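You operate a simulated robot arm through the tools that you are given. There is no shell and no other tool. Be economical: measure what you need, move in short steps, check, and stop when the job is done.

You run a simulated robot arm. Do the job below in one go: nothing can be reset, and whatever is moved stays where it is left.

TASK
Put things in order on the dining table. At the end: the orange jam jar (marked "APRICOT") from the dining table stands where the beige round basket stood; the white timer is on the yellow coaster; the beige round basket stands where the white timer stood; the clear wine glass from the dining table stands where the orange jam jar stood; whatever was shut is shut again. Leave all else as you found it, and nothing knocked over.

It is judged by the outcome, as a careful person would: the job done as asked, and still so three seconds after it is handed in. It fails if anything else is knocked over, pushed out of place, dropped, spilled or broken.

THE ROBOT
A 7-joint arm with a two-finger parallel gripper, fixed in place. Base frame: the origin is at the foot of the arm, x ahead of it, y to its left, z up; the work surface is at about z = 0. Readings come in m, degrees, newtons and seconds.
With the tool pointing down near the work surface it reaches from about 0.24 to 0.62 m from the base axis. Its first joint turns from -66.0 to 66.0 degrees. Payload 2.6 kg.
The tool frame sits at the grasp point between the pads (the TCP): z along the fingers, y along the line on which they close. The tips reach 0.03 m beyond it. Largest opening 0.094 m; finger width 0.028, thickness 0.01; the body of the gripper, 0.05 by 0.096 m, starts 0.055 m behind the TCP.
Orientation is that of the tool frame in the base frame, as [roll, pitch, yaw] about the fixed x, y, z axes, in that order (R = Rz(yaw) Ry(pitch) Rx(roll)). With the fingers straight down and closing along the base's y, the tool's x points along the base's -x, its y along +y and its z along -z.

THE INTERFACE
- The arm moves only by the tool jog_arm. Its argument "steps" is a list of rows, each a list of 3 entries, a list of its own where there are three numbers: the shift along the base's x, y, z in mm, then the turn, a rotation vector about the base's x, y, z in degrees, then the gripper command, from -1 (fully open) to 1 (shut), values between in proportion. In form: [[[dx, dy, dz], [wx, wy, wz], jaw], ...]. A call has 1 to 20 rows; each row is the pose to reach, as a shift and turn from the pose commanded when the call began. Each row takes 0.2 s and may step no farther than 0.05 m and 8.6 degrees from the row before; otherwise, or with a gripper value out of range, the whole call is refused. A pose out of reach is approached as far as the arm can. The call stops where the force on the tool passes 40 N (or 10 N more than at its start, if that is more) or the arm is blocked; 0.2 s more then pass. Each finger travels about 0.072 m/s and halts on what it meets, pressing with about 41 N; the grip force reading is that of the motor and also rises with nothing between the fingers. The clock runs only during rows and for 0.2 s after the last one: add rows that repeat a pose to give the fingers time. The reply holds the time, the measured pose of the TCP, the force on the tool along the base axes, the opening and the grip force, in the units named above and with some noise.
- Cameras (640 x 400 px; columns grow to the right, rows downward): "scene" is fixed at [0.0582, 0.4319, 0.5702]; the picture's right is [-0.69, -0.73, 0.00], its down [-0.42, 0.39, -0.82] and it looks along [0.60, -0.56, -0.57] (base axes); focal length 273 px, centre (320, 200). "wrist" rides on the gripper at [-0.037, 0, -0.058] in the tool frame; the picture's right is [0.00, -1.00, 0.00], its down [0.97, 0.00, -0.24] and it looks along [0.24, 0.00, 0.97] (tool axes); focal length 218 px, centre (320, 200). There is no depth. A picture from a camera that has moved, and an enlarged one, comes with that camera's place and axes in the base frame and with its lens. The place of the scene camera against the robot may be out by one fixed shift of up to 0.025 m in any direction.
- capture(camera): a new picture of that camera. No time passes.
- inspect(camera, box): a new picture of the part [left, top, right, bottom] of that camera's present view, enlarged. No time passes.
- sign_off(): hands the job in; it is judged then, once.

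Go step by step. Nothing tells you positions but the pictures and the camera data: compare them with the known pose of the tool, close in by small moves and look again before you grip or let go. The budget is 120 turns and 84 pictures, counting those below and the enlarged ones. Unless the task says otherwise, let go and move clear before handing in, and close with one line.

The tools are called after "Emit:" by a JSON object that holds its "api" and its "payload". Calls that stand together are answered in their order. jog_arm: Moves the arm, as the interface text tells. Its arguments: {"type":"object","properties":{"steps":{"type":"array","items":{"type":"array"}}},"required":["steps"]} The other tools are called the same way: capture (camera) takes a picture; inspect (camera, box) takes an enlarged picture of a part of a camera's view; sign_off () hands the job in.

At the start:

```text
time: 0.0
tcp_pos: [0.4025, -0.0536, 0.3509]
tool_rot: [180.0, 0.0, -179.9]
force: [-0.3, -0.3, 0.4]
grip_width: 0.0937
grip_force: 0.1
```

scene: 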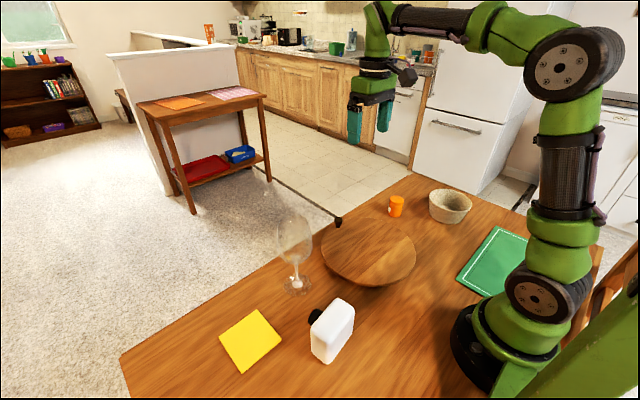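
wrist: 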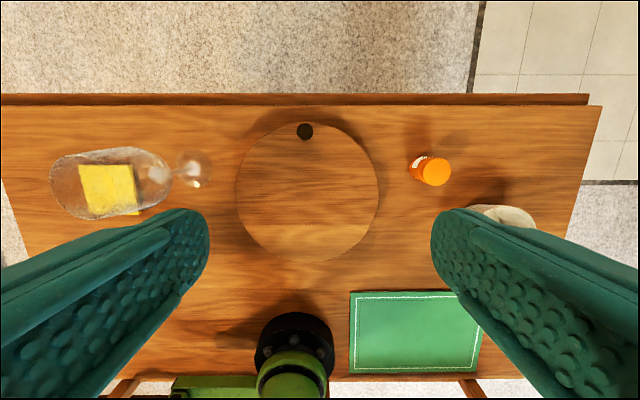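

I see the timer near (0.25, 0.22), the coaster near (0.37, 0.34), the glass near (0.42, 0.17), the jar near (0.40, -0.24) and the basket near (0.29, -0.38). I'll look closer before moving.

Emit:
{"api": "inspect", "payload": {"camera": "scene", "box": [210, 200, 370, 380]}}

Emit:
{"api": "inspect", "payload": {"camera": "scene", "box": [320, 170, 500, 290]}}

Emit:
{"api": "jog_arm", "payload": {"steps": [[[-30, 40, 0], [0, 0, 0], -1], [[-60, 80, 0], [0, 0, 0], -1], [[-90, 120, 0], [0, 0, 0], -1], [[-110, 160, 0], [0, 0, 0], -1], [[-110, 200, 0], [0, 0, 0], -1], [[-110, 240, 0], [0, 0, 0], -1], [[-110, 240, 0], [0, 0, 0], -1]]}}

Emit:
{"api": "capture", "payload": {"camera": "wrist"}}

```text
2.22 times, centred on (290, 290) of scene
camera zoom: at [0.0582, 0.4319, 0.5702], right [-0.69, -0.73, 0.0], down [-0.42, 0.39, -0.82], along [0.6, -0.56, -0.57], focal length 606 px, centre (387, 0)
```

zoom: 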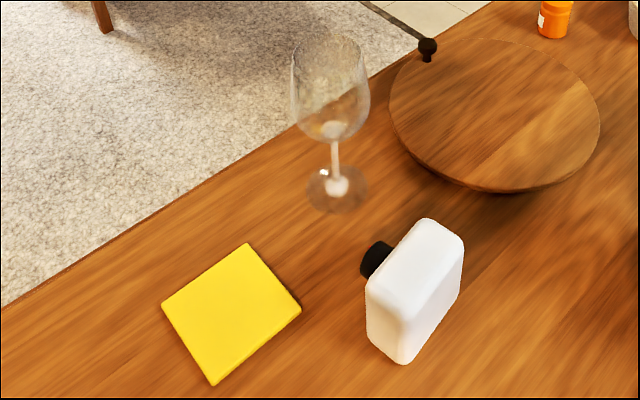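

```text
3.33 times, centred on (410, 230) of scene
camera zoom: at [0.0582, 0.4319, 0.5702], right [-0.69, -0.73, 0.0], down [-0.42, 0.39, -0.82], along [0.6, -0.56, -0.57], focal length 909 px, centre (20, 100)
```

zoom: 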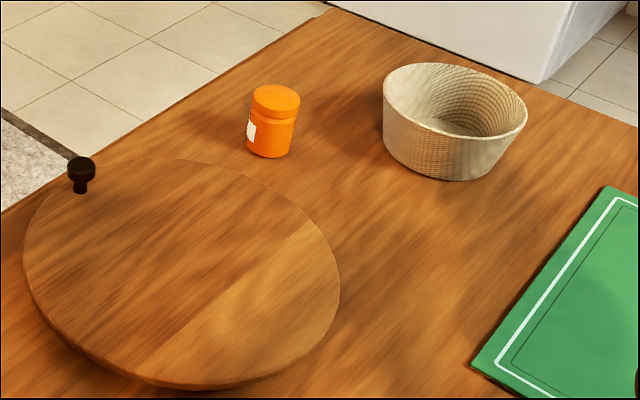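

```text
time: 1.6
tcp_pos: [0.2932, 0.1864, 0.3504]
tool_rot: [180.0, 0.0, 179.9]
force: [-0.1, 0.0, 0.4]
grip_width: 0.0941
grip_force: 0.0
```

```text
79 pictures are left
camera wrist: at [0.3313, 0.1877, 0.4085], right [0.0, -1.0, 0.0], down [-0.97, 0.0, 0.24], along [-0.24, 0.0, -0.97], focal length 218 px, centre (320, 200)
```

wrist: 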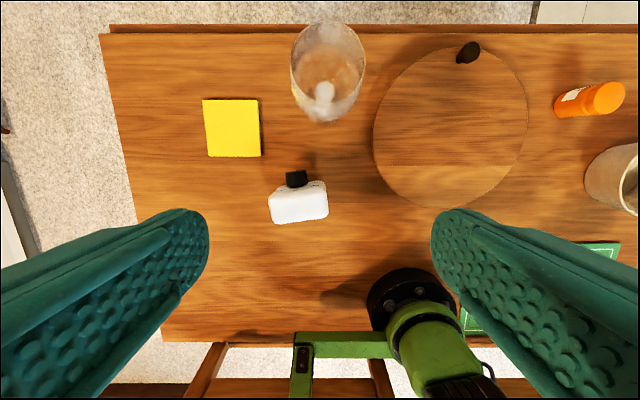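

The timer stands on edge with its dial facing +x, and the round board is a raised turntable that must be left alone. I'll drop closer to the timer to measure it.

Emit:
{"api": "jog_arm", "payload": {"steps": [[[-10, 10, -45], [0, 0, 0], -1], [[-20, 20, -90], [0, 0, 0], -1], [[-25, 25, -135], [0, 0, 0], -1], [[-25, 25, -160], [0, 0, 0], -1], [[-25, 25, -160], [0, 0, 0], -1]]}}

Emit:
{"api": "capture", "payload": {"camera": "wrist"}}

Emit:
{"api": "capture", "payload": {"camera": "scene"}}

```text
time: 2.8
tcp_pos: [0.2684, 0.2112, 0.1889]
tool_rot: [180.0, 0.0, 180.0]
force: [0.1, 0.4, -0.3]
grip_width: 0.0941
grip_force: 0.0
```

```text
78 pictures are left
camera wrist: at [0.3064, 0.2122, 0.2466], right [0.0, -1.0, 0.0], down [-0.97, 0.0, 0.24], along [-0.24, 0.0, -0.97], focal length 218 px, centre (320, 200)
```

wrist: 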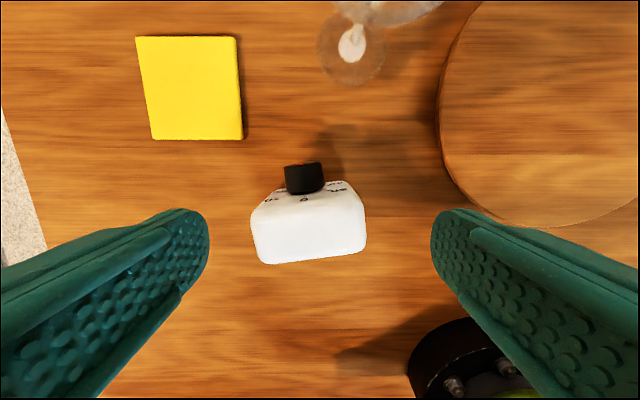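

```text
77 pictures are left
```

scene: 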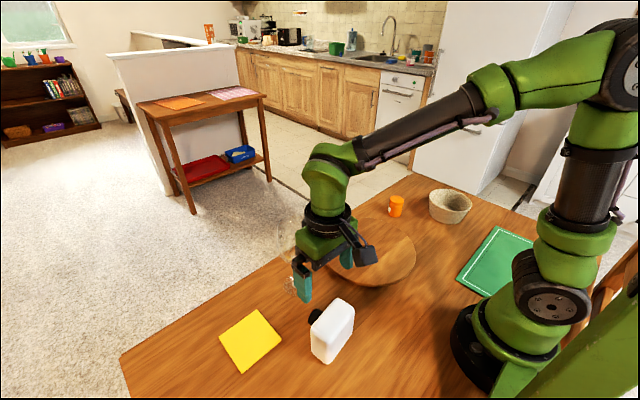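

The timer is turned about 6° and has a chunky body. I'll take one lower view to get its height and width properly.

Emit:
{"api": "jog_arm", "payload": {"steps": [[[0, 5, -30], [0, 0, 0], -1], [[0, 8, -60], [0, 0, 0], -1], [[0, 8, -60], [0, 0, 0], -1]]}}

Emit:
{"api": "inspect", "payload": {"camera": "wrist", "box": [200, 100, 440, 340]}}

Emit:
{"api": "inspect", "payload": {"camera": "scene", "box": [280, 280, 380, 380]}}

```text
time: 3.6
tcp_pos: [0.2704, 0.2205, 0.1293]
tool_rot: [-179.9, 0.0, 180.0]
force: [1.0, -0.2, 0.0]
grip_width: 0.094
grip_force: 0.1
```

```text
1.67 times, centred on (320, 220) of wrist
camera zoom: at [0.306, 0.2209, 0.1866], right [0.0, -1.0, 0.0], down [-0.97, 0.0, 0.24], along [-0.24, 0.0, -0.97], focal length 364 px, centre (320, 167)
```

zoom: 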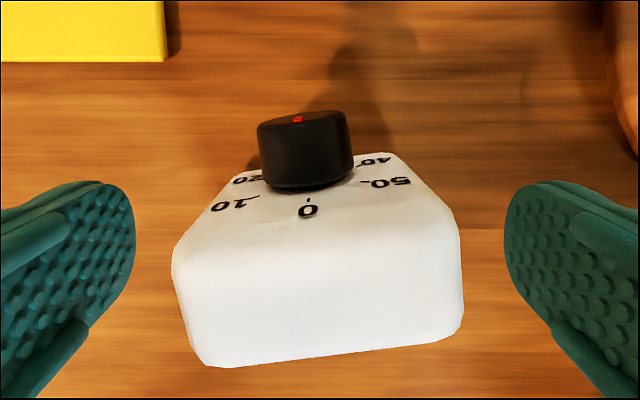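

```text
4.00 times, centred on (330, 330) of scene
camera zoom: at [0.0582, 0.4319, 0.5702], right [-0.69, -0.73, 0.0], down [-0.42, 0.39, -0.82], along [0.6, -0.56, -0.57], focal length 1090 px, centre (280, -320)
```

zoom: 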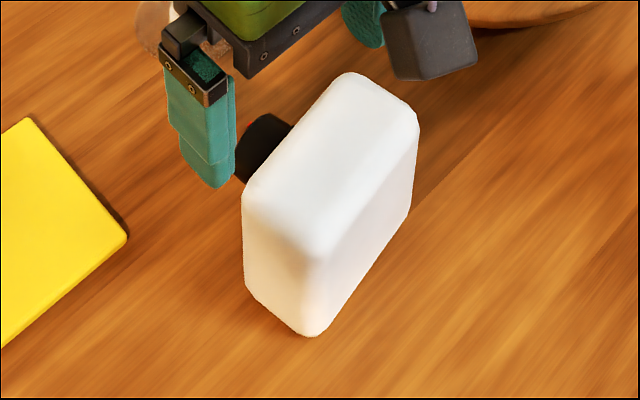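

The timer is about 85 × 40 × 88 mm, centred near (0.241, 0.2215), with the dial on its lower half. I'll turn the gripper to close across the 40 mm thickness above the dial.

Emit:
{"api": "jog_arm", "payload": {"steps": [[[0, 0, 25], [0, 0, 0], -1], [[0, 0, 50], [0, 0, -8.4], -1], [[-10, 0, 50], [0, 0, -16.8], -1], [[-20, 0, 50], [0, 0, -25.2], -1], [[-28, 0, 50], [0, 0, -33.6], -1], [[-28, 0, 50], [0, 0, -42], -1], [[-28, 0, 50], [0, 0, -50.4], -1], [[-28, 0, 50], [0, 0, -58.8], -1], [[-28, 0, 50], [0, 0, -67.2], -1], [[-28, 0, 50], [0, 0, -75.6], -1], [[-28, 0, 50], [0, 0, -83.4], -1], [[-28, 0, 50], [0, 0, -83.4], -1]]}}

Emit:
{"api": "capture", "payload": {"camera": "wrist"}}

```text
time: 6.2
tcp_pos: [0.2405, 0.219, 0.1807]
tool_rot: [-180.0, 0.0, 96.5]
force: [-0.1, -0.2, -0.2]
grip_width: 0.0938
grip_force: 0.0
```

```text
74 pictures are left
camera wrist: at [0.2451, 0.1839, 0.2385], right [-0.99, -0.11, 0.0], down [-0.11, 0.96, 0.24], along [-0.03, 0.24, -0.97], focal length 218 px, centre (320, 200)
```

wrist: 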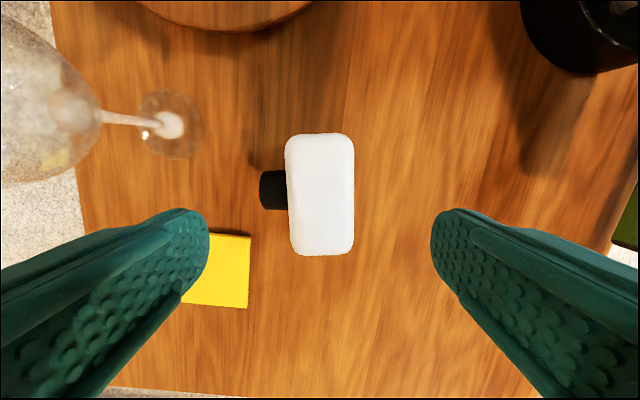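

The gripper is aligned and centred on the timer, so I'll go down and grip above the dial.

Emit:
{"api": "jog_arm", "payload": {"steps": [[[0, 1, -30], [0, 0, 0], -1], [[0, 1, -60], [0, 0, 0], -1], [[0, 1, -84], [0, 0, 0], -1], [[0, 1, -84], [0, 0, 0], -1], [[0, 1, -84], [0, 0, 0], 1], [[0, 1, -84], [0, 0, 0], 1], [[0, 1, -84], [0, 0, 0], 1], [[0, 1, -84], [0, 0, 0], 1]]}}

Emit:
{"api": "inspect", "payload": {"camera": "scene", "box": [260, 260, 400, 380]}}

```text
time: 8.0
tcp_pos: [0.2401, 0.2199, 0.0971]
tool_rot: [-180.0, 0.1, 96.6]
force: [-0.5, -0.6, 0.0]
grip_width: 0.0494
grip_force: 41.5
```

```text
3.33 times, centred on (330, 320) of scene
camera zoom: at [0.0583, 0.4319, 0.5702], right [-0.69, -0.73, 0.0], down [-0.42, 0.39, -0.82], along [0.6, -0.56, -0.57], focal length 909 px, centre (287, -200)
```

zoom: 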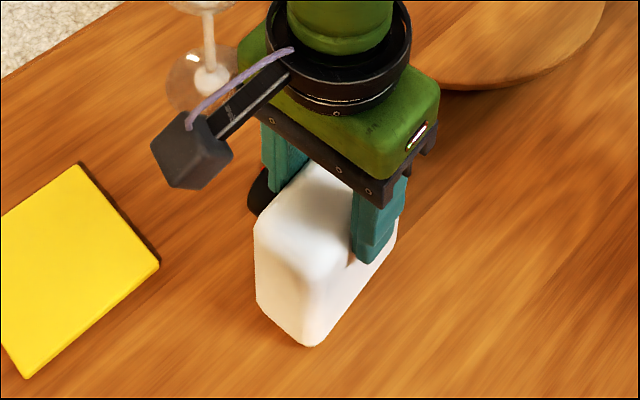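

The grip holds at 49 mm. I'll lift and check that it doesn't slip.

Emit:
{"api": "jog_arm", "payload": {"steps": [[[0, 0, 15], [0, 0, 0], 1], [[0, 0, 40], [0, 0, 0], 1], [[0, 0, 70], [0, 0, 0], 1], [[20, 20, 85], [0, 0, 0], 1], [[40, 40, 85], [0, 0, 0], 1], [[55, 50, 85], [0, 0, 0], 1], [[55, 50, 85], [0, 0, 0], 1]]}}

Emit:
{"api": "capture", "payload": {"camera": "wrist"}}

Emit:
{"api": "capture", "payload": {"camera": "scene"}}

```text
time: 9.6
tcp_pos: [0.2971, 0.2697, 0.182]
tool_rot: [-180.0, 0.0, 96.6]
force: [-0.3, -1.0, -2.1]
grip_width: 0.0496
grip_force: 40.8
```

```text
72 pictures are left
camera wrist: at [0.3009, 0.2355, 0.2393], right [-0.99, -0.11, 0.0], down [-0.11, 0.96, 0.24], along [-0.03, 0.24, -0.97], focal length 218 px, centre (320, 200)
```

wrist: 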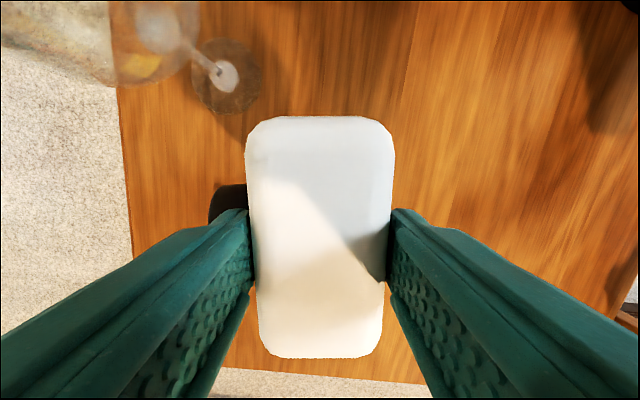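

```text
71 pictures are left
```

scene: 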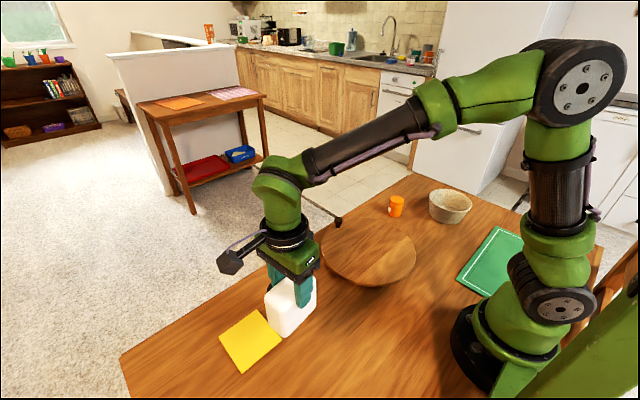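

The timer is held firmly. The coaster centre works out to (0.360, 0.340), so I'll move over it and lower most of the way.

Emit:
{"api": "jog_arm", "payload": {"steps": [[[20, 25, 0], [0, 0, 0], 1], [[45, 50, 0], [0, 0, 0], 1], [[63, 70, 0], [0, 0, 0], 1], [[63, 70, -25], [0, 0, 0], 1], [[63, 70, -50], [0, 0, 0], 1], [[63, 70, -65], [0, 0, 0], 1], [[63, 70, -65], [0, 0, 0], 1]]}}

Emit:
{"api": "inspect", "payload": {"camera": "scene", "box": [180, 260, 340, 380]}}

Emit:
{"api": "capture", "payload": {"camera": "wrist"}}

```text
time: 11.2
tcp_pos: [0.3594, 0.3419, 0.117]
tool_rot: [180.0, -0.1, 96.6]
force: [0.6, 0.2, -1.8]
grip_width: 0.0495
grip_force: 40.9
```

```text
3.33 times, centred on (260, 320) of scene
camera zoom: at [0.0583, 0.4319, 0.5701], right [-0.69, -0.73, 0.0], down [-0.42, 0.39, -0.82], along [0.6, -0.56, -0.57], focal length 909 px, centre (520, -200)
```

zoom: 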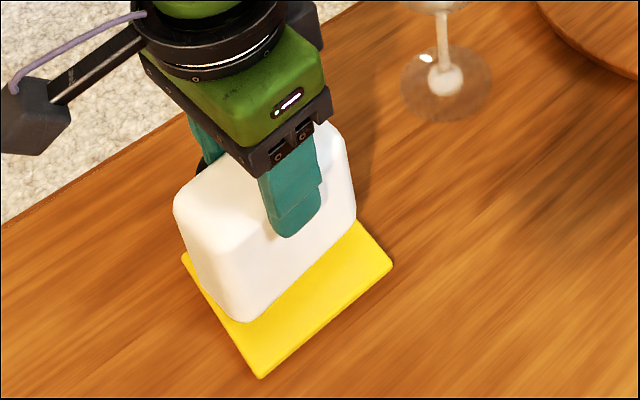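

```text
69 pictures are left
camera wrist: at [0.3639, 0.3056, 0.1746], right [-0.99, -0.12, 0.0], down [-0.11, 0.96, 0.24], along [-0.03, 0.24, -0.97], focal length 218 px, centre (320, 200)
```

wrist: 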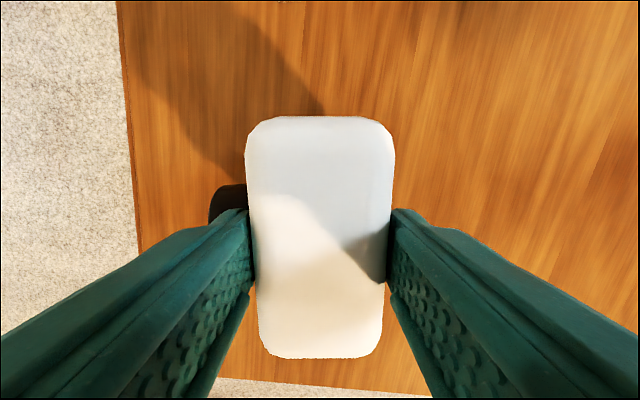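

The timer sits squarely above the coaster, so I'll lower it in small steps until it touches.

Emit:
{"api": "jog_arm", "payload": {"steps": [[[0, -1, -3], [0, 0, 0], 1], [[0, -1, -6], [0, 0, 0], 1], [[0, -1, -8], [0, 0, 0], 1], [[0, -1, -9], [0, 0, 0], 1], [[0, -1, -10], [0, 0, 0], 1]]}}

```text
time: 12.4
tcp_pos: [0.359, 0.3412, 0.1074]
tool_rot: [-179.9, 0.0, 96.4]
force: [-2.6, -1.8, 6.3]
grip_width: 0.0494
grip_force: 41.1
```

Contact is felt at z = 0.107, so I'll open slowly and rise.

Emit:
{"api": "jog_arm", "payload": {"steps": [[[0, 0, 0], [0, 0, 0], 0.5], [[0, 0, 0], [0, 0, 0], -0.2], [[0, 0, 0], [0, 0, 0], -0.6], [[0, 0, 0], [0, 0, 0], -0.6], [[0, 0, 25], [0, 0, 0], -0.6], [[0, 0, 60], [0, 0, 0], -1], [[0, 0, 105], [0, 0, 0], -1], [[-20, -20, 145], [0, 0, 0], -1], [[-40, -40, 180], [0, 0, 0], -1]]}}

Emit:
{"api": "capture", "payload": {"camera": "scene"}}

Emit:
{"api": "capture", "payload": {"camera": "wrist"}}

```text
time: 14.4
tcp_pos: [0.3182, 0.2989, 0.2877]
tool_rot: [-179.9, 0.0, 96.6]
force: [-0.7, 0.0, -0.4]
grip_width: 0.0938
grip_force: 0.0
```

```text
68 pictures are left
```

scene: 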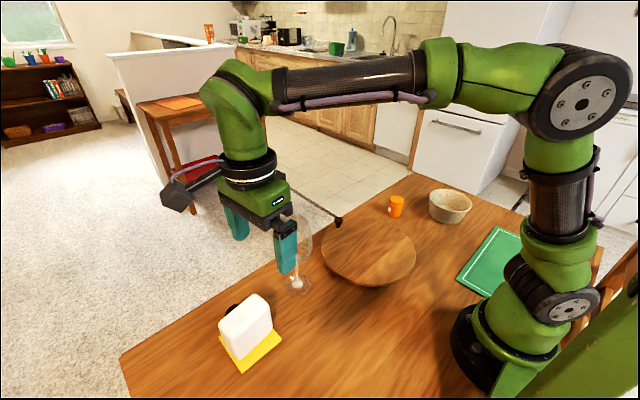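

```text
67 pictures are left
camera wrist: at [0.3238, 0.2635, 0.3452], right [-0.99, -0.11, 0.0], down [-0.11, 0.96, 0.24], along [-0.03, 0.24, -0.97], focal length 218 px, centre (320, 200)
```

wrist: 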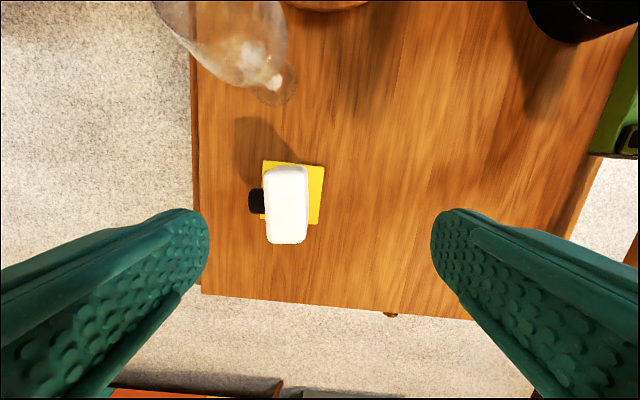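

The timer rests on the coaster. Next I'll travel high over to the basket, turning the gripper back on the way.

Emit:
{"api": "jog_arm", "payload": {"steps": [[[-20, -30, 20], [0, 0, 8.4], -1], [[-30, -75, 30], [0, 0, 16.8], -1], [[-30, -120, 30], [0, 0, 25.2], -1], [[-30, -165, 30], [0, 0, 33.6], -1], [[-30, -210, 30], [0, 0, 42], -1], [[-30, -255, 30], [0, 0, 50.4], -1], [[-30, -300, 30], [0, 0, 58.8], -1], [[-30, -345, 30], [0, 0, 67.2], -1], [[-30, -390, 30], [0, 0, 75.6], -1], [[-30, -435, 30], [0, 0, 83.4], -1], [[-30, -480, 20], [0, 0, 83.4], -1], [[-30, -525, 10], [0, 0, 83.4], -1], [[-30, -570, 0], [0, 0, 83.4], -1], [[-30, -610, 0], [0, 0, 83.4], -1], [[-30, -640, 0], [0, 0, 83.4], -1], [[-30, -640, 0], [0, 0, 83.4], -1]]}}

Emit:
{"api": "capture", "payload": {"camera": "wrist"}}

Emit:
{"api": "capture", "payload": {"camera": "scene"}}

```text
time: 17.8
tcp_pos: [0.2888, -0.3426, 0.2863]
tool_rot: [-180.0, 0.0, 180.0]
force: [-0.3, 0.5, 0.4]
grip_width: 0.0939
grip_force: 0.0
```

```text
66 pictures are left
camera wrist: at [0.3256, -0.34, 0.3441], right [0.0, -1.0, 0.0], down [-0.97, 0.0, 0.24], along [-0.24, 0.0, -0.97], focal length 218 px, centre (320, 200)
```

wrist: 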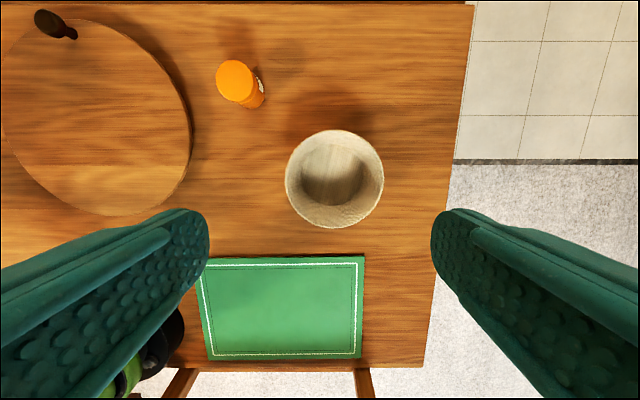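

```text
65 pictures are left
```

scene: 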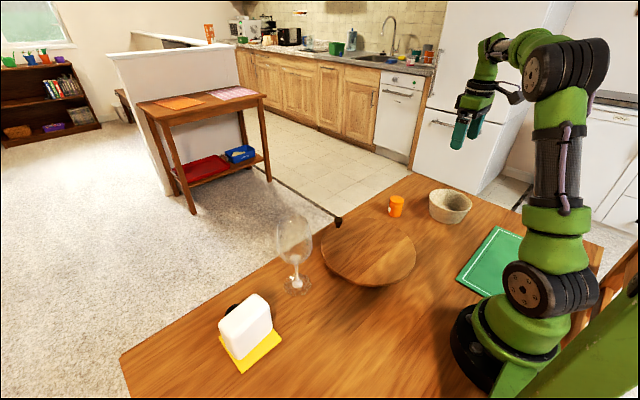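

The basket rim is about 0.13 m wide, centred near (0.284, -0.358), so it has to be pinched by the rim. I'll approach above its +y rim and look again.

Emit:
{"api": "jog_arm", "payload": {"steps": [[[-2, 25, -40], [0, 0, 0], -1], [[-5, 45, -80], [0, 0, 0], -1], [[-5, 46, -115], [0, 0, 0], -1], [[-5, 46, -136], [0, 0, 0], -1], [[-5, 46, -136], [0, 0, 0], -1]]}}

Emit:
{"api": "capture", "payload": {"camera": "wrist"}}

Emit:
{"api": "inspect", "payload": {"camera": "scene", "box": [370, 140, 530, 260]}}

```text
time: 19.0
tcp_pos: [0.2831, -0.2959, 0.149]
tool_rot: [180.0, 0.0, 180.0]
force: [-0.7, -0.1, 0.5]
grip_width: 0.094
grip_force: 0.0
```

```text
64 pictures are left
camera wrist: at [0.3207, -0.2944, 0.2077], right [0.0, -1.0, 0.0], down [-0.97, 0.0, 0.24], along [-0.24, 0.0, -0.97], focal length 218 px, centre (320, 200)
```

wrist: 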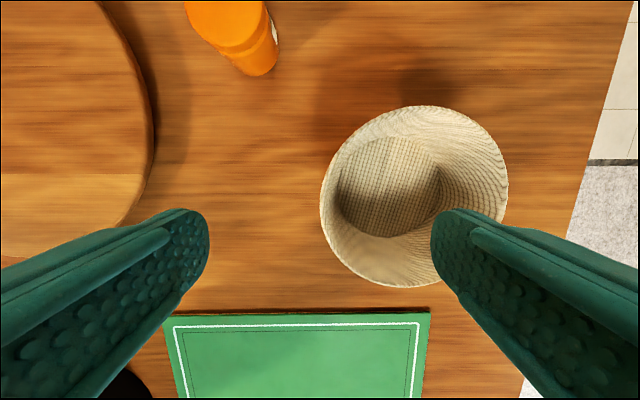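

```text
3.33 times, centred on (450, 200) of scene
camera zoom: at [0.0582, 0.4319, 0.5702], right [-0.69, -0.73, 0.0], down [-0.42, 0.39, -0.82], along [0.6, -0.56, -0.57], focal length 909 px, centre (-113, 200)
```

zoom: 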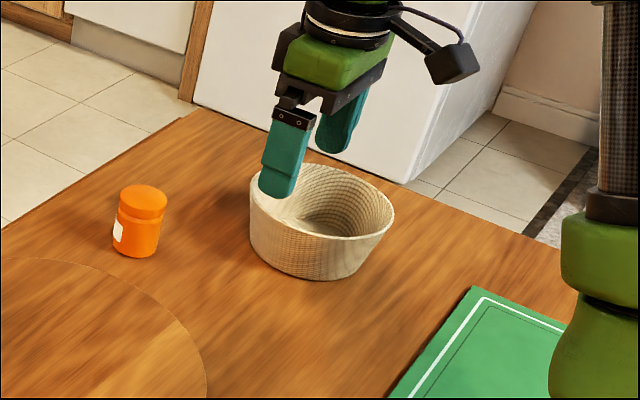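

The rim is at z ≈ 0.065 with radius 0.063 about (0.2855, -0.358), and the wall flares about 18°. I'll tilt the gripper to match the wall and come to just above the rim.

Emit:
{"api": "jog_arm", "payload": {"steps": [[[2, 1, 0], [-8.5, 0, 0], -1], [[2, 6, -20], [-17, 0, 0], -1], [[2, 6, -40], [-17, 0, 0], -1], [[2, 6, -40], [-17, 0, 0], -1]]}}

Emit:
{"api": "capture", "payload": {"camera": "wrist"}}

Emit:
{"api": "inspect", "payload": {"camera": "scene", "box": [370, 140, 530, 260]}}

```text
time: 20.0
tcp_pos: [0.2842, -0.2891, 0.1115]
tool_rot: [-163.0, 0.0, 179.9]
force: [-0.3, 0.2, 0.3]
grip_width: 0.094
grip_force: 0.1
```

```text
62 pictures are left
camera wrist: at [0.3222, -0.2707, 0.1657], right [0.0, -0.96, 0.29], down [-0.97, 0.07, 0.23], along [-0.24, -0.28, -0.93], focal length 218 px, centre (320, 200)
```

wrist: 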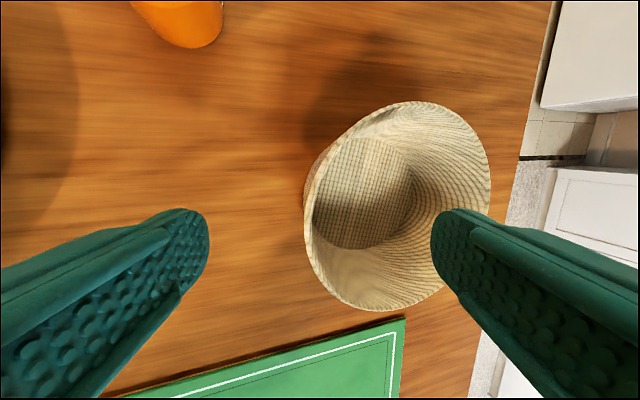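

```text
3.33 times, centred on (450, 200) of scene
camera zoom: at [0.0582, 0.4319, 0.5702], right [-0.69, -0.73, 0.0], down [-0.42, 0.39, -0.82], along [0.6, -0.56, -0.57], focal length 909 px, centre (-113, 200)
```

zoom: 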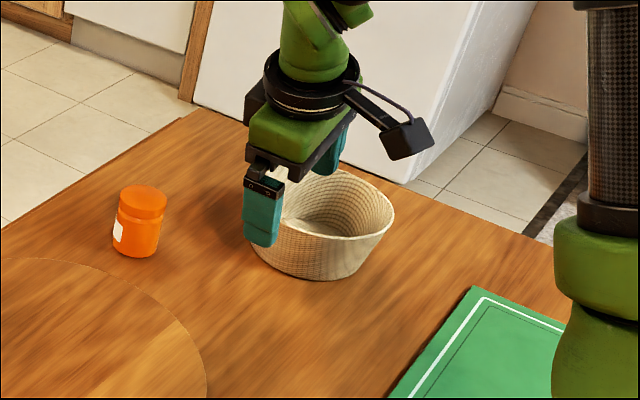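

The view matches my rim estimate, with the wall nearly edge-on between the fingers. I'll go down along the wall and close.

Emit:
{"api": "jog_arm", "payload": {"steps": [[[1, -2, -15], [0, 0, 0], -1], [[1, -5, -30], [0, 0, 0], -1], [[1, -6, -41], [0, 0, 0], -1], [[1, -6, -41], [0, 0, 0], -1]]}}

Emit:
{"api": "capture", "payload": {"camera": "wrist"}}

Emit:
{"api": "inspect", "payload": {"camera": "scene", "box": [370, 140, 530, 260]}}

```text
time: 21.0
tcp_pos: [0.2867, -0.2943, 0.0706]
tool_rot: [-163.0, -0.1, -180.0]
force: [0.7, -0.3, -0.5]
grip_width: 0.0939
grip_force: 0.1
```

```text
60 pictures are left
camera wrist: at [0.324, -0.2761, 0.1248], right [0.0, -0.96, 0.29], down [-0.97, 0.07, 0.23], along [-0.24, -0.28, -0.93], focal length 218 px, centre (320, 200)
```

wrist: 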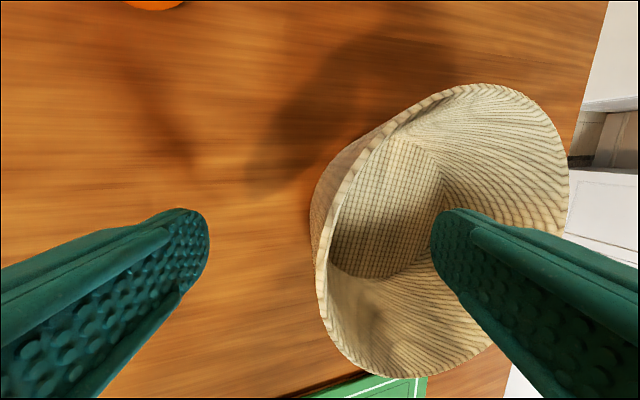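

```text
3.33 times, centred on (450, 200) of scene
camera zoom: at [0.0583, 0.4319, 0.5702], right [-0.69, -0.73, 0.0], down [-0.42, 0.39, -0.82], along [0.6, -0.56, -0.57], focal length 909 px, centre (-113, 200)
```

zoom: 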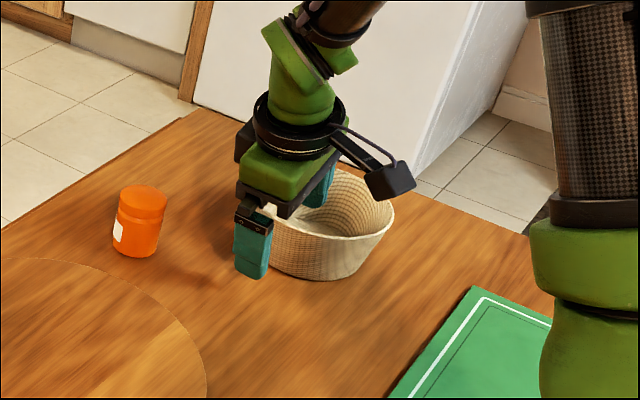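

The rim is centred between the fingers, so I'll close and do a small test lift.

Emit:
{"api": "jog_arm", "payload": {"steps": [[[0, 0, 0], [0, 0, 0], 0], [[0, 0, 0], [0, 0, 0], 0.5], [[0, 0, 0], [0, 0, 0], 1], [[0, 0, 0], [0, 0, 0], 1], [[0, 0, 0], [0, 0, 0], 1], [[0, 0, 0], [0, 0, 0], 1]]}}

Emit:
{"api": "capture", "payload": {"camera": "wrist"}}

Emit:
{"api": "inspect", "payload": {"camera": "scene", "box": [370, 140, 530, 260]}}

```text
time: 22.4
tcp_pos: [0.2863, -0.2954, 0.0704]
tool_rot: [-163.0, -0.1, -180.0]
force: [0.3, 0.2, 0.1]
grip_width: 0.0068
grip_force: 41.1
```

```text
58 pictures are left
camera wrist: at [0.324, -0.2761, 0.1249], right [0.0, -0.96, 0.29], down [-0.97, 0.07, 0.23], along [-0.24, -0.28, -0.93], focal length 218 px, centre (320, 200)
```

wrist: 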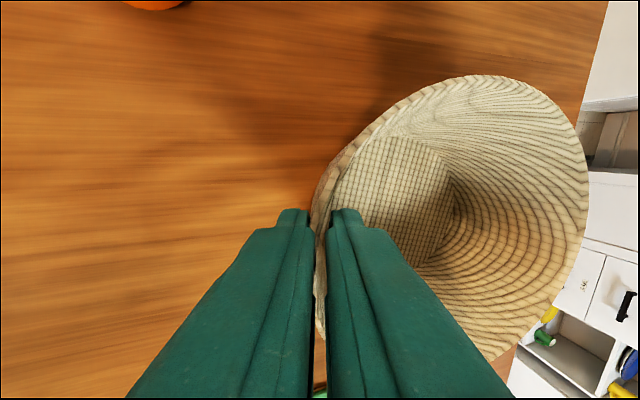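

```text
3.33 times, centred on (450, 200) of scene
camera zoom: at [0.0583, 0.4319, 0.5702], right [-0.69, -0.73, 0.0], down [-0.42, 0.39, -0.82], along [0.6, -0.56, -0.57], focal length 909 px, centre (-113, 200)
```

zoom: 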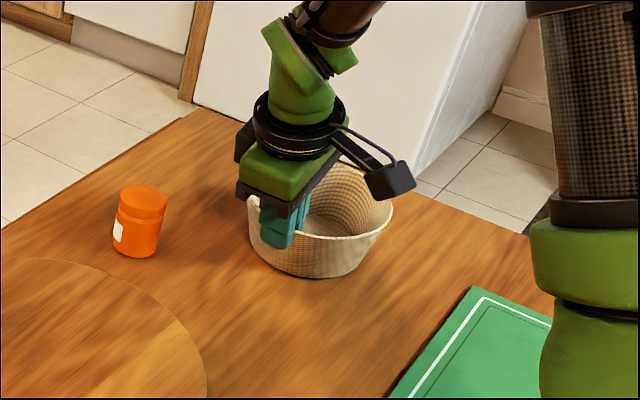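

The basket has tilted slightly in the grip, with the far side up a few degrees. I'll lift it and measure the tilt.

Emit:
{"api": "jog_arm", "payload": {"steps": [[[0, 0, 15], [0, 0, 0], 1], [[0, 0, 40], [0, 0, 0], 1], [[0, 0, 80], [0, 0, 0], 1], [[0, 0, 120], [0, 0, 0], 1], [[0, 0, 120], [0, 0, 0], 1]]}}

Emit:
{"api": "inspect", "payload": {"camera": "scene", "box": [370, 100, 530, 220]}}

Emit:
{"api": "capture", "payload": {"camera": "wrist"}}

```text
time: 23.6
tcp_pos: [0.2866, -0.2937, 0.1909]
tool_rot: [-163.0, 0.0, 180.0]
force: [-0.5, -0.2, 0.2]
grip_width: 0.0069
grip_force: 40.3
```

```text
3.33 times, centred on (450, 160) of scene
camera zoom: at [0.0582, 0.4319, 0.5702], right [-0.69, -0.73, 0.0], down [-0.42, 0.39, -0.82], along [0.6, -0.56, -0.57], focal length 909 px, centre (-113, 333)
```

zoom: 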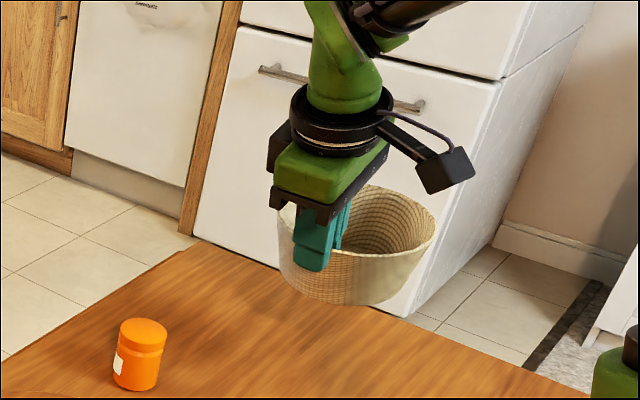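

```text
55 pictures are left
camera wrist: at [0.3236, -0.2759, 0.2458], right [0.0, -0.96, 0.29], down [-0.97, 0.07, 0.23], along [-0.24, -0.28, -0.93], focal length 218 px, centre (320, 200)
```

wrist: 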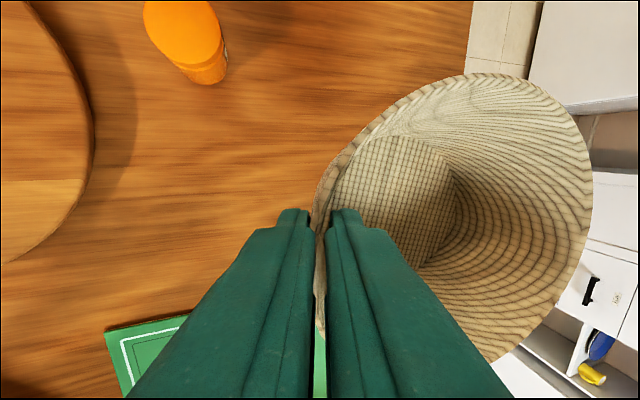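

The basket is about 3.5° out of level, which I'll correct in transit. I'll carry it at height to above the timer's old spot at (0.2405, 0.2205).

Emit:
{"api": "jog_arm", "payload": {"steps": [[[0, 0, 40], [1, 0, 0], 1], [[0, 25, 70], [2, 0, 0], 1], [[0, 65, 80], [3.5, 0, 0], 1], [[0, 110, 80], [3.5, 0, 0], 1], [[0, 155, 80], [3.5, 0, 0], 1], [[0, 200, 80], [3.5, 0, 0], 1], [[0, 245, 80], [3.5, 0, 0], 1], [[0, 290, 80], [3.5, 0, 0], 1], [[0, 335, 80], [3.5, 0, 0], 1], [[0, 380, 80], [3.5, 0, 0], 1], [[-5, 425, 80], [3.5, 0, 0], 1], [[-15, 470, 80], [3.5, 0, 0], 1], [[-25, 510, 70], [3.5, 0, 0], 1], [[-35, 545, 50], [3.5, 0, 0], 1], [[-46, 577, 20], [3.5, 0, 0], 1], [[-46, 577, 0], [3.5, 0, 0], 1], [[-46, 577, -30], [3.5, 0, 0], 1], [[-46, 577, -60], [3.5, 0, 0], 1], [[-46, 577, -75], [3.5, 0, 0], 1], [[-46, 577, -75], [3.5, 0, 0], 1]]}}

Emit:
{"api": "inspect", "payload": {"camera": "scene", "box": [230, 240, 430, 390]}}

Emit:
{"api": "capture", "payload": {"camera": "wrist"}}

```text
time: 27.8
tcp_pos: [0.2406, 0.2832, 0.1135]
tool_rot: [-166.6, 0.0, 180.0]
force: [0.3, -0.4, -0.8]
grip_width: 0.0064
grip_force: 40.1
```

```text
2.67 times, centred on (330, 315) of scene
camera zoom: at [0.0583, 0.4319, 0.5702], right [-0.69, -0.73, 0.0], down [-0.42, 0.39, -0.82], along [0.6, -0.56, -0.57], focal length 727 px, centre (293, -107)
```

zoom: 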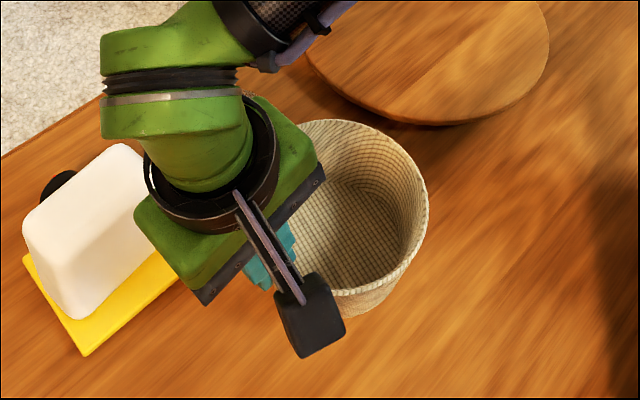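

```text
53 pictures are left
camera wrist: at [0.2779, 0.297, 0.17], right [0.0, -0.97, 0.23], down [-0.97, 0.06, 0.23], along [-0.24, -0.23, -0.94], focal length 218 px, centre (320, 200)
```

wrist: 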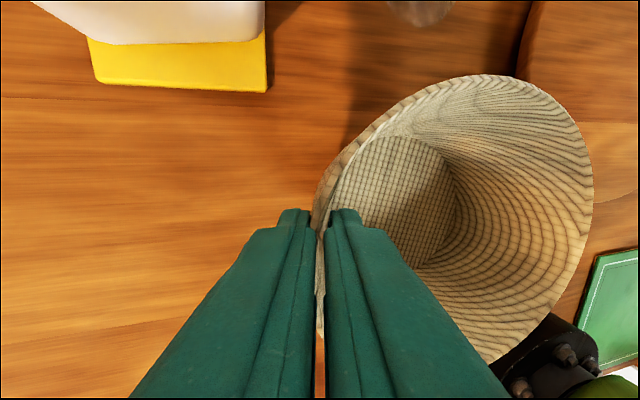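

The basket now looks level over the old timer spot, with the wrist clear of the timer. I'll lower it to contact.

Emit:
{"api": "jog_arm", "payload": {"steps": [[[0, 0, -15], [0, 0, 0], 1], [[0, 0, -30], [0, 0, 0], 1], [[0, 0, -37], [0, 0, 0], 1], [[0, 0, -40], [0, 0, 0], 1], [[0, 0, -42], [0, 0, 0], 1], [[0, 0, -42], [0, 0, 0], 1]]}}

Emit:
{"api": "inspect", "payload": {"camera": "scene", "box": [230, 240, 430, 390]}}

```text
time: 29.2
tcp_pos: [0.2398, 0.2836, 0.0723]
tool_rot: [-166.5, 0.0, 180.0]
force: [0.3, -0.1, -0.7]
grip_width: 0.0064
grip_force: 40.5
```

```text
2.67 times, centred on (330, 315) of scene
camera zoom: at [0.0583, 0.4319, 0.5702], right [-0.69, -0.73, 0.0], down [-0.42, 0.39, -0.82], along [0.6, -0.56, -0.57], focal length 727 px, centre (293, -107)
```

zoom: 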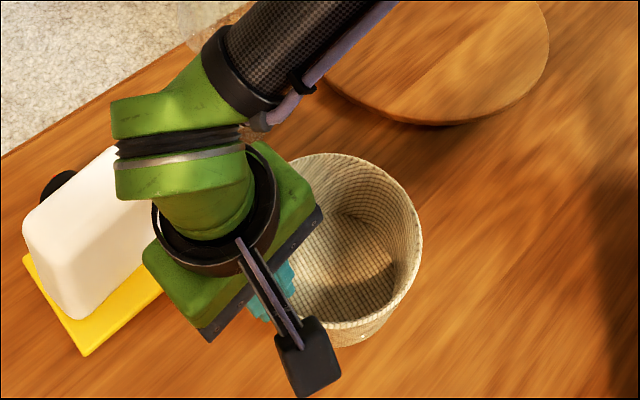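

It has not touched yet, so I'll continue 1 mm at a time.

Emit:
{"api": "jog_arm", "payload": {"steps": [[[0, 0, -1], [0, 0, 0], 1], [[0, 0, -2], [0, 0, 0], 1], [[0, 0, -3], [0, 0, 0], 1], [[0, 0, -3], [0, 0, 0], 1]]}}

```text
time: 30.2
tcp_pos: [0.2404, 0.2829, 0.0698]
tool_rot: [-166.6, 0.0, -180.0]
force: [-2.1, -1.8, 17.4]
grip_width: 0.0065
grip_force: 40.6
```

Contact is firm. I'll back off 1 mm, open, then retreat up along the finger line.

Emit:
{"api": "jog_arm", "payload": {"steps": [[[0, 0, 1], [0, 0, 0], 1], [[0, 0, 1], [0, 0, 0], 0.8], [[0, 0, 1], [0, 0, 0], 0.6], [[0, 0, 1], [0, 0, 0], 0.3], [[0, 0, 1], [0, 0, 0], 0.3], [[0, 3, 12], [0, 0, 0], 0.3], [[0, 7, 30], [0, 0, 0], 0.3], [[0, 10, 60], [0, 0, 0], 0], [[0, 10, 100], [4, 0, 0], -1], [[0, 10, 140], [9, 0, 0], -1], [[0, 0, 180], [13.5, 0, 0], -1], [[0, -30, 220], [13.5, 0, 0], -1], [[0, -30, 220], [13.5, 0, 0], -1]]}}

Emit:
{"api": "capture", "payload": {"camera": "scene"}}

Emit:
{"api": "capture", "payload": {"camera": "wrist"}}

```text
time: 33.0
tcp_pos: [0.2405, 0.252, 0.2895]
tool_rot: [180.0, 0.0, 179.9]
force: [-0.1, 0.3, -0.3]
grip_width: 0.0941
grip_force: 0.0
```

```text
51 pictures are left
```

scene: 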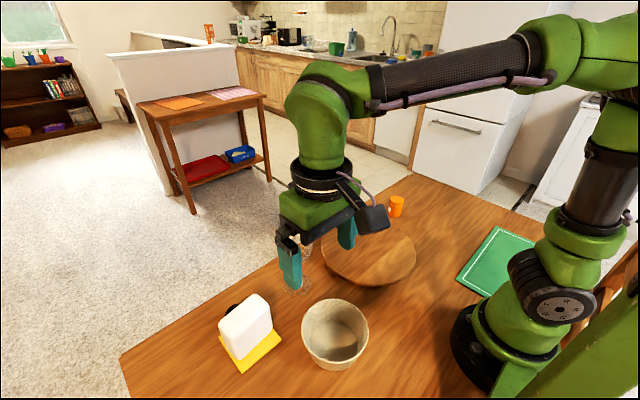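

```text
50 pictures are left
camera wrist: at [0.2773, 0.2529, 0.347], right [0.0, -1.0, 0.0], down [-0.97, 0.0, 0.24], along [-0.24, 0.0, -0.97], focal length 218 px, centre (320, 200)
```

wrist: 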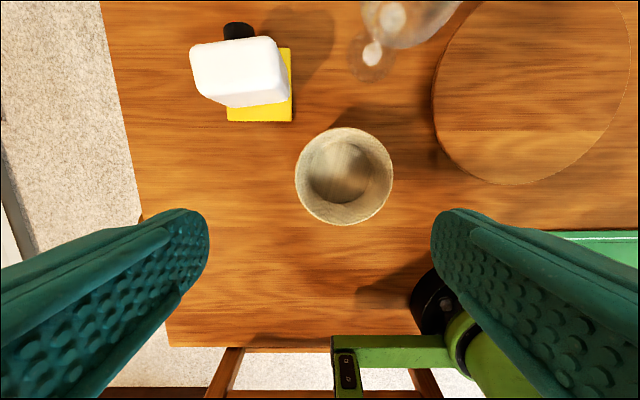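

The basket stands upright at (0.240, 0.222), as intended. Next I'll travel over to the jar.

Emit:
{"api": "jog_arm", "payload": {"steps": [[[20, -40, 20], [0, 0, 0], -1], [[40, -80, 20], [0, 0, 0], -1], [[50, -125, 20], [0, 0, 0], -1], [[55, -170, 20], [0, 0, 0], -1], [[60, -215, 20], [0, 0, 0], -1], [[65, -260, 20], [0, 0, 0], -1], [[75, -305, 20], [0, 0, 0], -1], [[85, -350, 20], [0, 0, 0], -1], [[95, -395, 20], [0, 0, 0], -1], [[110, -435, 0], [0, 0, 0], -1], [[125, -470, -20], [0, 0, 0], -1], [[135, -482, -50], [0, 0, 0], -1], [[135, -482, -80], [0, 0, 0], -1], [[135, -482, -80], [0, 0, 0], -1]]}}

Emit:
{"api": "capture", "payload": {"camera": "wrist"}}

Emit:
{"api": "inspect", "payload": {"camera": "scene", "box": [320, 130, 500, 265]}}

```text
time: 36.0
tcp_pos: [0.3761, -0.2299, 0.2094]
tool_rot: [-179.9, 0.0, 180.0]
force: [0.1, -0.3, -0.5]
grip_width: 0.0943
grip_force: 0.0
```

```text
49 pictures are left
camera wrist: at [0.4135, -0.2285, 0.2673], right [0.0, -1.0, 0.0], down [-0.97, 0.0, 0.24], along [-0.24, 0.0, -0.97], focal length 218 px, centre (320, 200)
```

wrist: 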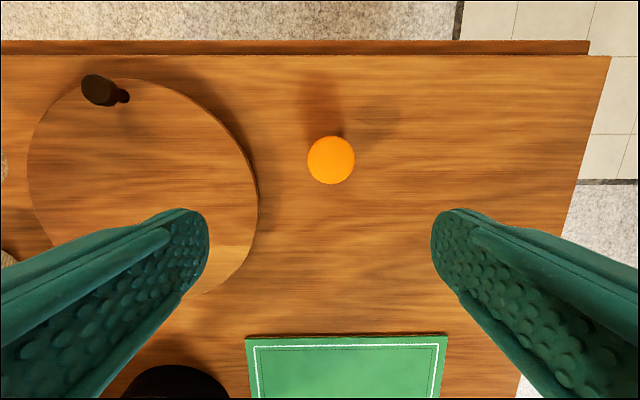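

```text
2.96 times, centred on (410, 198) of scene
camera zoom: at [0.0583, 0.4319, 0.5702], right [-0.69, -0.73, 0.0], down [-0.42, 0.39, -0.82], along [0.6, -0.56, -0.57], focal length 808 px, centre (53, 207)
```

zoom: 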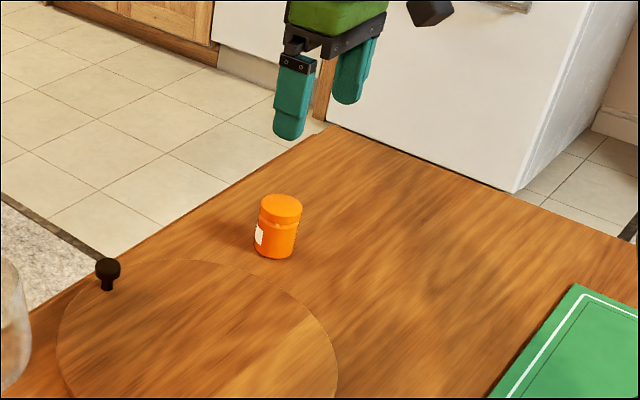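

The jar is at (0.4015, -0.238), 43 mm across and about 60 mm tall. I'll go down and grip it.

Emit:
{"api": "jog_arm", "payload": {"steps": [[[15, -5, -30], [0, 0, 0], -1], [[25, -8, -65], [0, 0, 0], -1], [[25, -8, -100], [0, 0, 0], -1], [[25, -8, -135], [0, 0, 0], -1], [[25, -8, -166], [0, 0, 0], -1], [[25, -8, -166], [0, 0, 0], -1]]}}

Emit:
{"api": "capture", "payload": {"camera": "wrist"}}

Emit:
{"api": "inspect", "payload": {"camera": "scene", "box": [340, 150, 460, 240]}}

```text
time: 37.4
tcp_pos: [0.4009, -0.2371, 0.0417]
tool_rot: [180.0, 0.1, 179.9]
force: [0.0, 0.7, 0.0]
grip_width: 0.094
grip_force: 0.1
```

```text
47 pictures are left
camera wrist: at [0.4378, -0.2359, 0.1001], right [0.0, -1.0, 0.0], down [-0.97, 0.0, 0.24], along [-0.24, 0.0, -0.97], focal length 218 px, centre (320, 200)
```

wrist: 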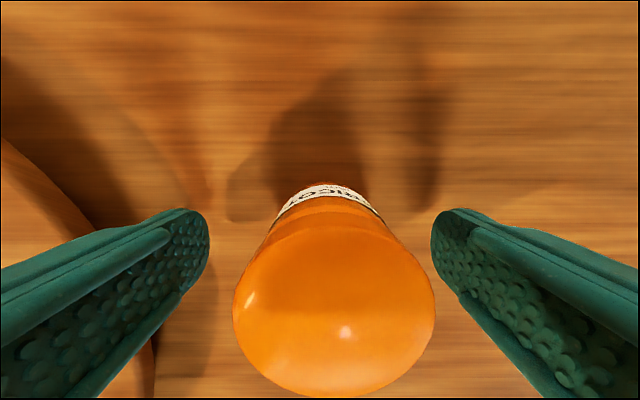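

```text
4.44 times, centred on (400, 195) of scene
camera zoom: at [0.0583, 0.4319, 0.5702], right [-0.69, -0.73, 0.0], down [-0.42, 0.39, -0.82], along [0.6, -0.56, -0.57], focal length 1212 px, centre (-36, 222)
```

zoom: 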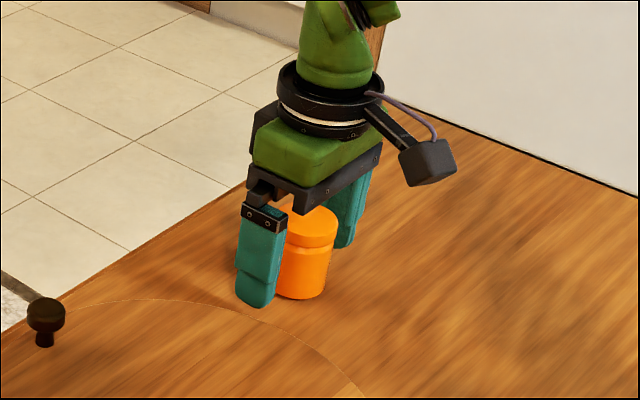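

The jar is well between the fingers. After a 2 mm centring nudge I'll close and lift.

Emit:
{"api": "jog_arm", "payload": {"steps": [[[2, -2, 0], [0, 0, 0], -1], [[2, -2, 0], [0, 0, 0], 0], [[2, -2, 0], [0, 0, 0], 0.5], [[2, -2, 0], [0, 0, 0], 1], [[2, -2, 0], [0, 0, 0], 1], [[2, -2, 0], [0, 0, 0], 1]]}}

Emit:
{"api": "jog_arm", "payload": {"steps": [[[0, 0, 15], [0, 0, 0], 1], [[0, 0, 50], [0, 0, 0], 1], [[0, 0, 90], [0, 0, 0], 1], [[-30, -20, 120], [0, 0, 0], 1], [[-60, -50, 120], [0, 0, 0], 1], [[-90, -80, 120], [0, 0, 0], 1], [[-117, -119, 120], [0, 0, 0], 1], [[-117, -119, 80], [0, 0, 0], 1], [[-117, -119, 40], [0, 0, 0], 1], [[-117, -119, 15], [0, 0, 0], 1], [[-117, -119, 15], [0, 0, 0], 1]]}}

Emit:
{"api": "capture", "payload": {"camera": "wrist"}}

Emit:
{"api": "capture", "payload": {"camera": "scene"}}

```text
time: 38.8
tcp_pos: [0.4034, -0.2399, 0.0431]
tool_rot: [179.9, 0.0, 180.0]
force: [0.6, 0.0, -0.2]
grip_width: 0.0443
grip_force: 40.7
```

```text
time: 41.2
tcp_pos: [0.2856, -0.3596, 0.0576]
tool_rot: [-179.9, -0.1, 179.9]
force: [0.6, 0.0, -1.8]
grip_width: 0.044
grip_force: 40.8
```

```text
45 pictures are left
camera wrist: at [0.3232, -0.3571, 0.1154], right [0.0, -1.0, 0.0], down [-0.97, 0.0, 0.24], along [-0.24, 0.0, -0.97], focal length 218 px, centre (320, 200)
```

wrist: 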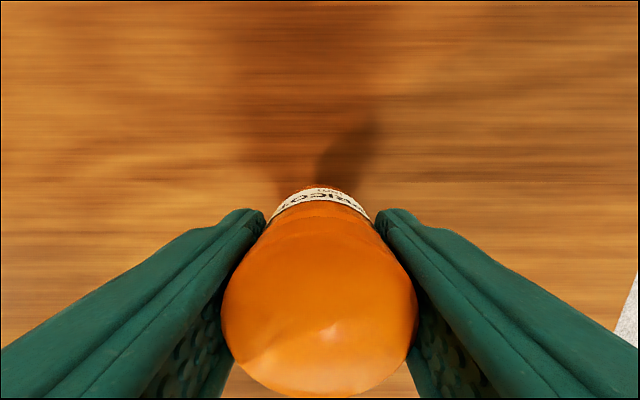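

```text
44 pictures are left
```

scene: 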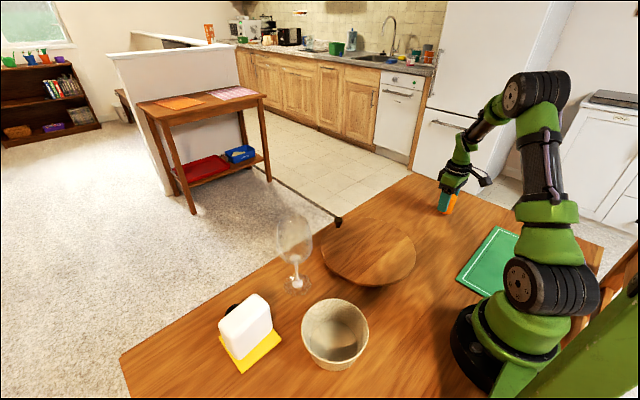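

The jar is over the basket's old spot, so I'll lower it gently to contact.

Emit:
{"api": "jog_arm", "payload": {"steps": [[[0, 1, -8], [0, 0, 0], 1], [[0, 1, -12], [0, 0, 0], 1], [[0, 1, -14], [0, 0, 0], 1], [[0, 1, -15], [0, 0, 0], 1], [[0, 1, -15.5], [0, 0, 0], 1]]}}

```text
time: 42.4
tcp_pos: [0.2861, -0.3571, 0.0427]
tool_rot: [180.0, 0.0, -180.0]
force: [0.6, 1.2, -0.7]
grip_width: 0.044
grip_force: 40.7
```

Emit:
{"api": "jog_arm", "payload": {"steps": [[[0, 0, -1], [0, 0, 0], 1], [[0, 0, -1.5], [0, 0, 0], 1], [[0, 0, -1.5], [0, 0, 0], 1]]}}

```text
time: 43.2
tcp_pos: [0.286, -0.3574, 0.0427]
tool_rot: [-179.9, 0.1, 179.9]
force: [-5.7, 6.9, 23.5]
grip_width: 0.0441
grip_force: 40.9
```

Contact is made. I'll back off slightly, release and rise.

Emit:
{"api": "jog_arm", "payload": {"steps": [[[0, 0, 1], [0, 0, 0], 1], [[0, 0, 1], [0, 0, 0], 0.4], [[0, 0, 1], [0, 0, 0], 0], [[0, 0, 1], [0, 0, 0], -0.5], [[0, 0, 1], [0, 0, 0], -0.5], [[0, 0, 25], [0, 0, 0], -0.7], [[0, 0, 65], [0, 0, 0], -1], [[0, 0, 110], [0, 0, 0], -1], [[0, 0, 155], [0, 0, 0], -1], [[0, 0, 200], [0, 0, 0], -1], [[0, 0, 240], [0, 0, 0], -1]]}}

Emit:
{"api": "capture", "payload": {"camera": "wrist"}}

Emit:
{"api": "inspect", "payload": {"camera": "scene", "box": [250, 200, 350, 310]}}

```text
time: 45.6
tcp_pos: [0.2854, -0.3579, 0.2819]
tool_rot: [180.0, 0.0, -179.9]
force: [0.5, -0.5, 0.5]
grip_width: 0.0941
grip_force: 0.1
```

```text
43 pictures are left
camera wrist: at [0.3227, -0.357, 0.3399], right [0.0, -1.0, 0.0], down [-0.97, 0.0, 0.24], along [-0.24, 0.0, -0.97], focal length 218 px, centre (320, 200)
```

wrist: 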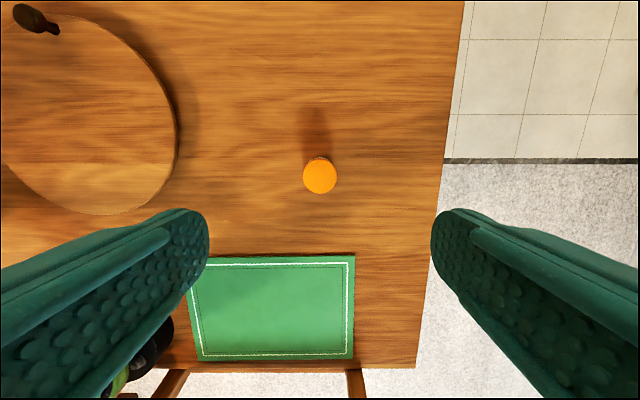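

```text
3.64 times, centred on (300, 255) of scene
camera zoom: at [0.0582, 0.4319, 0.5702], right [-0.69, -0.73, 0.0], down [-0.42, 0.39, -0.82], along [0.6, -0.56, -0.57], focal length 991 px, centre (393, 0)
```

zoom: 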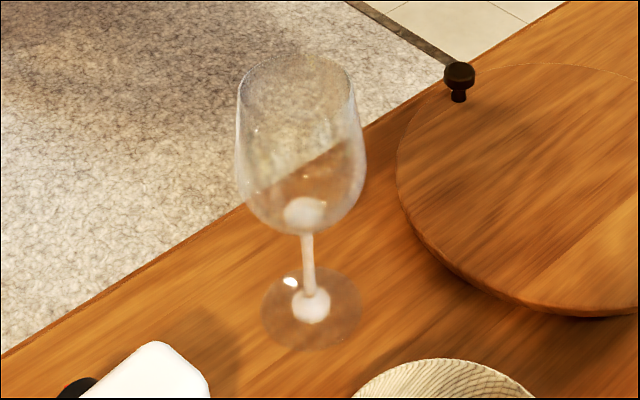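

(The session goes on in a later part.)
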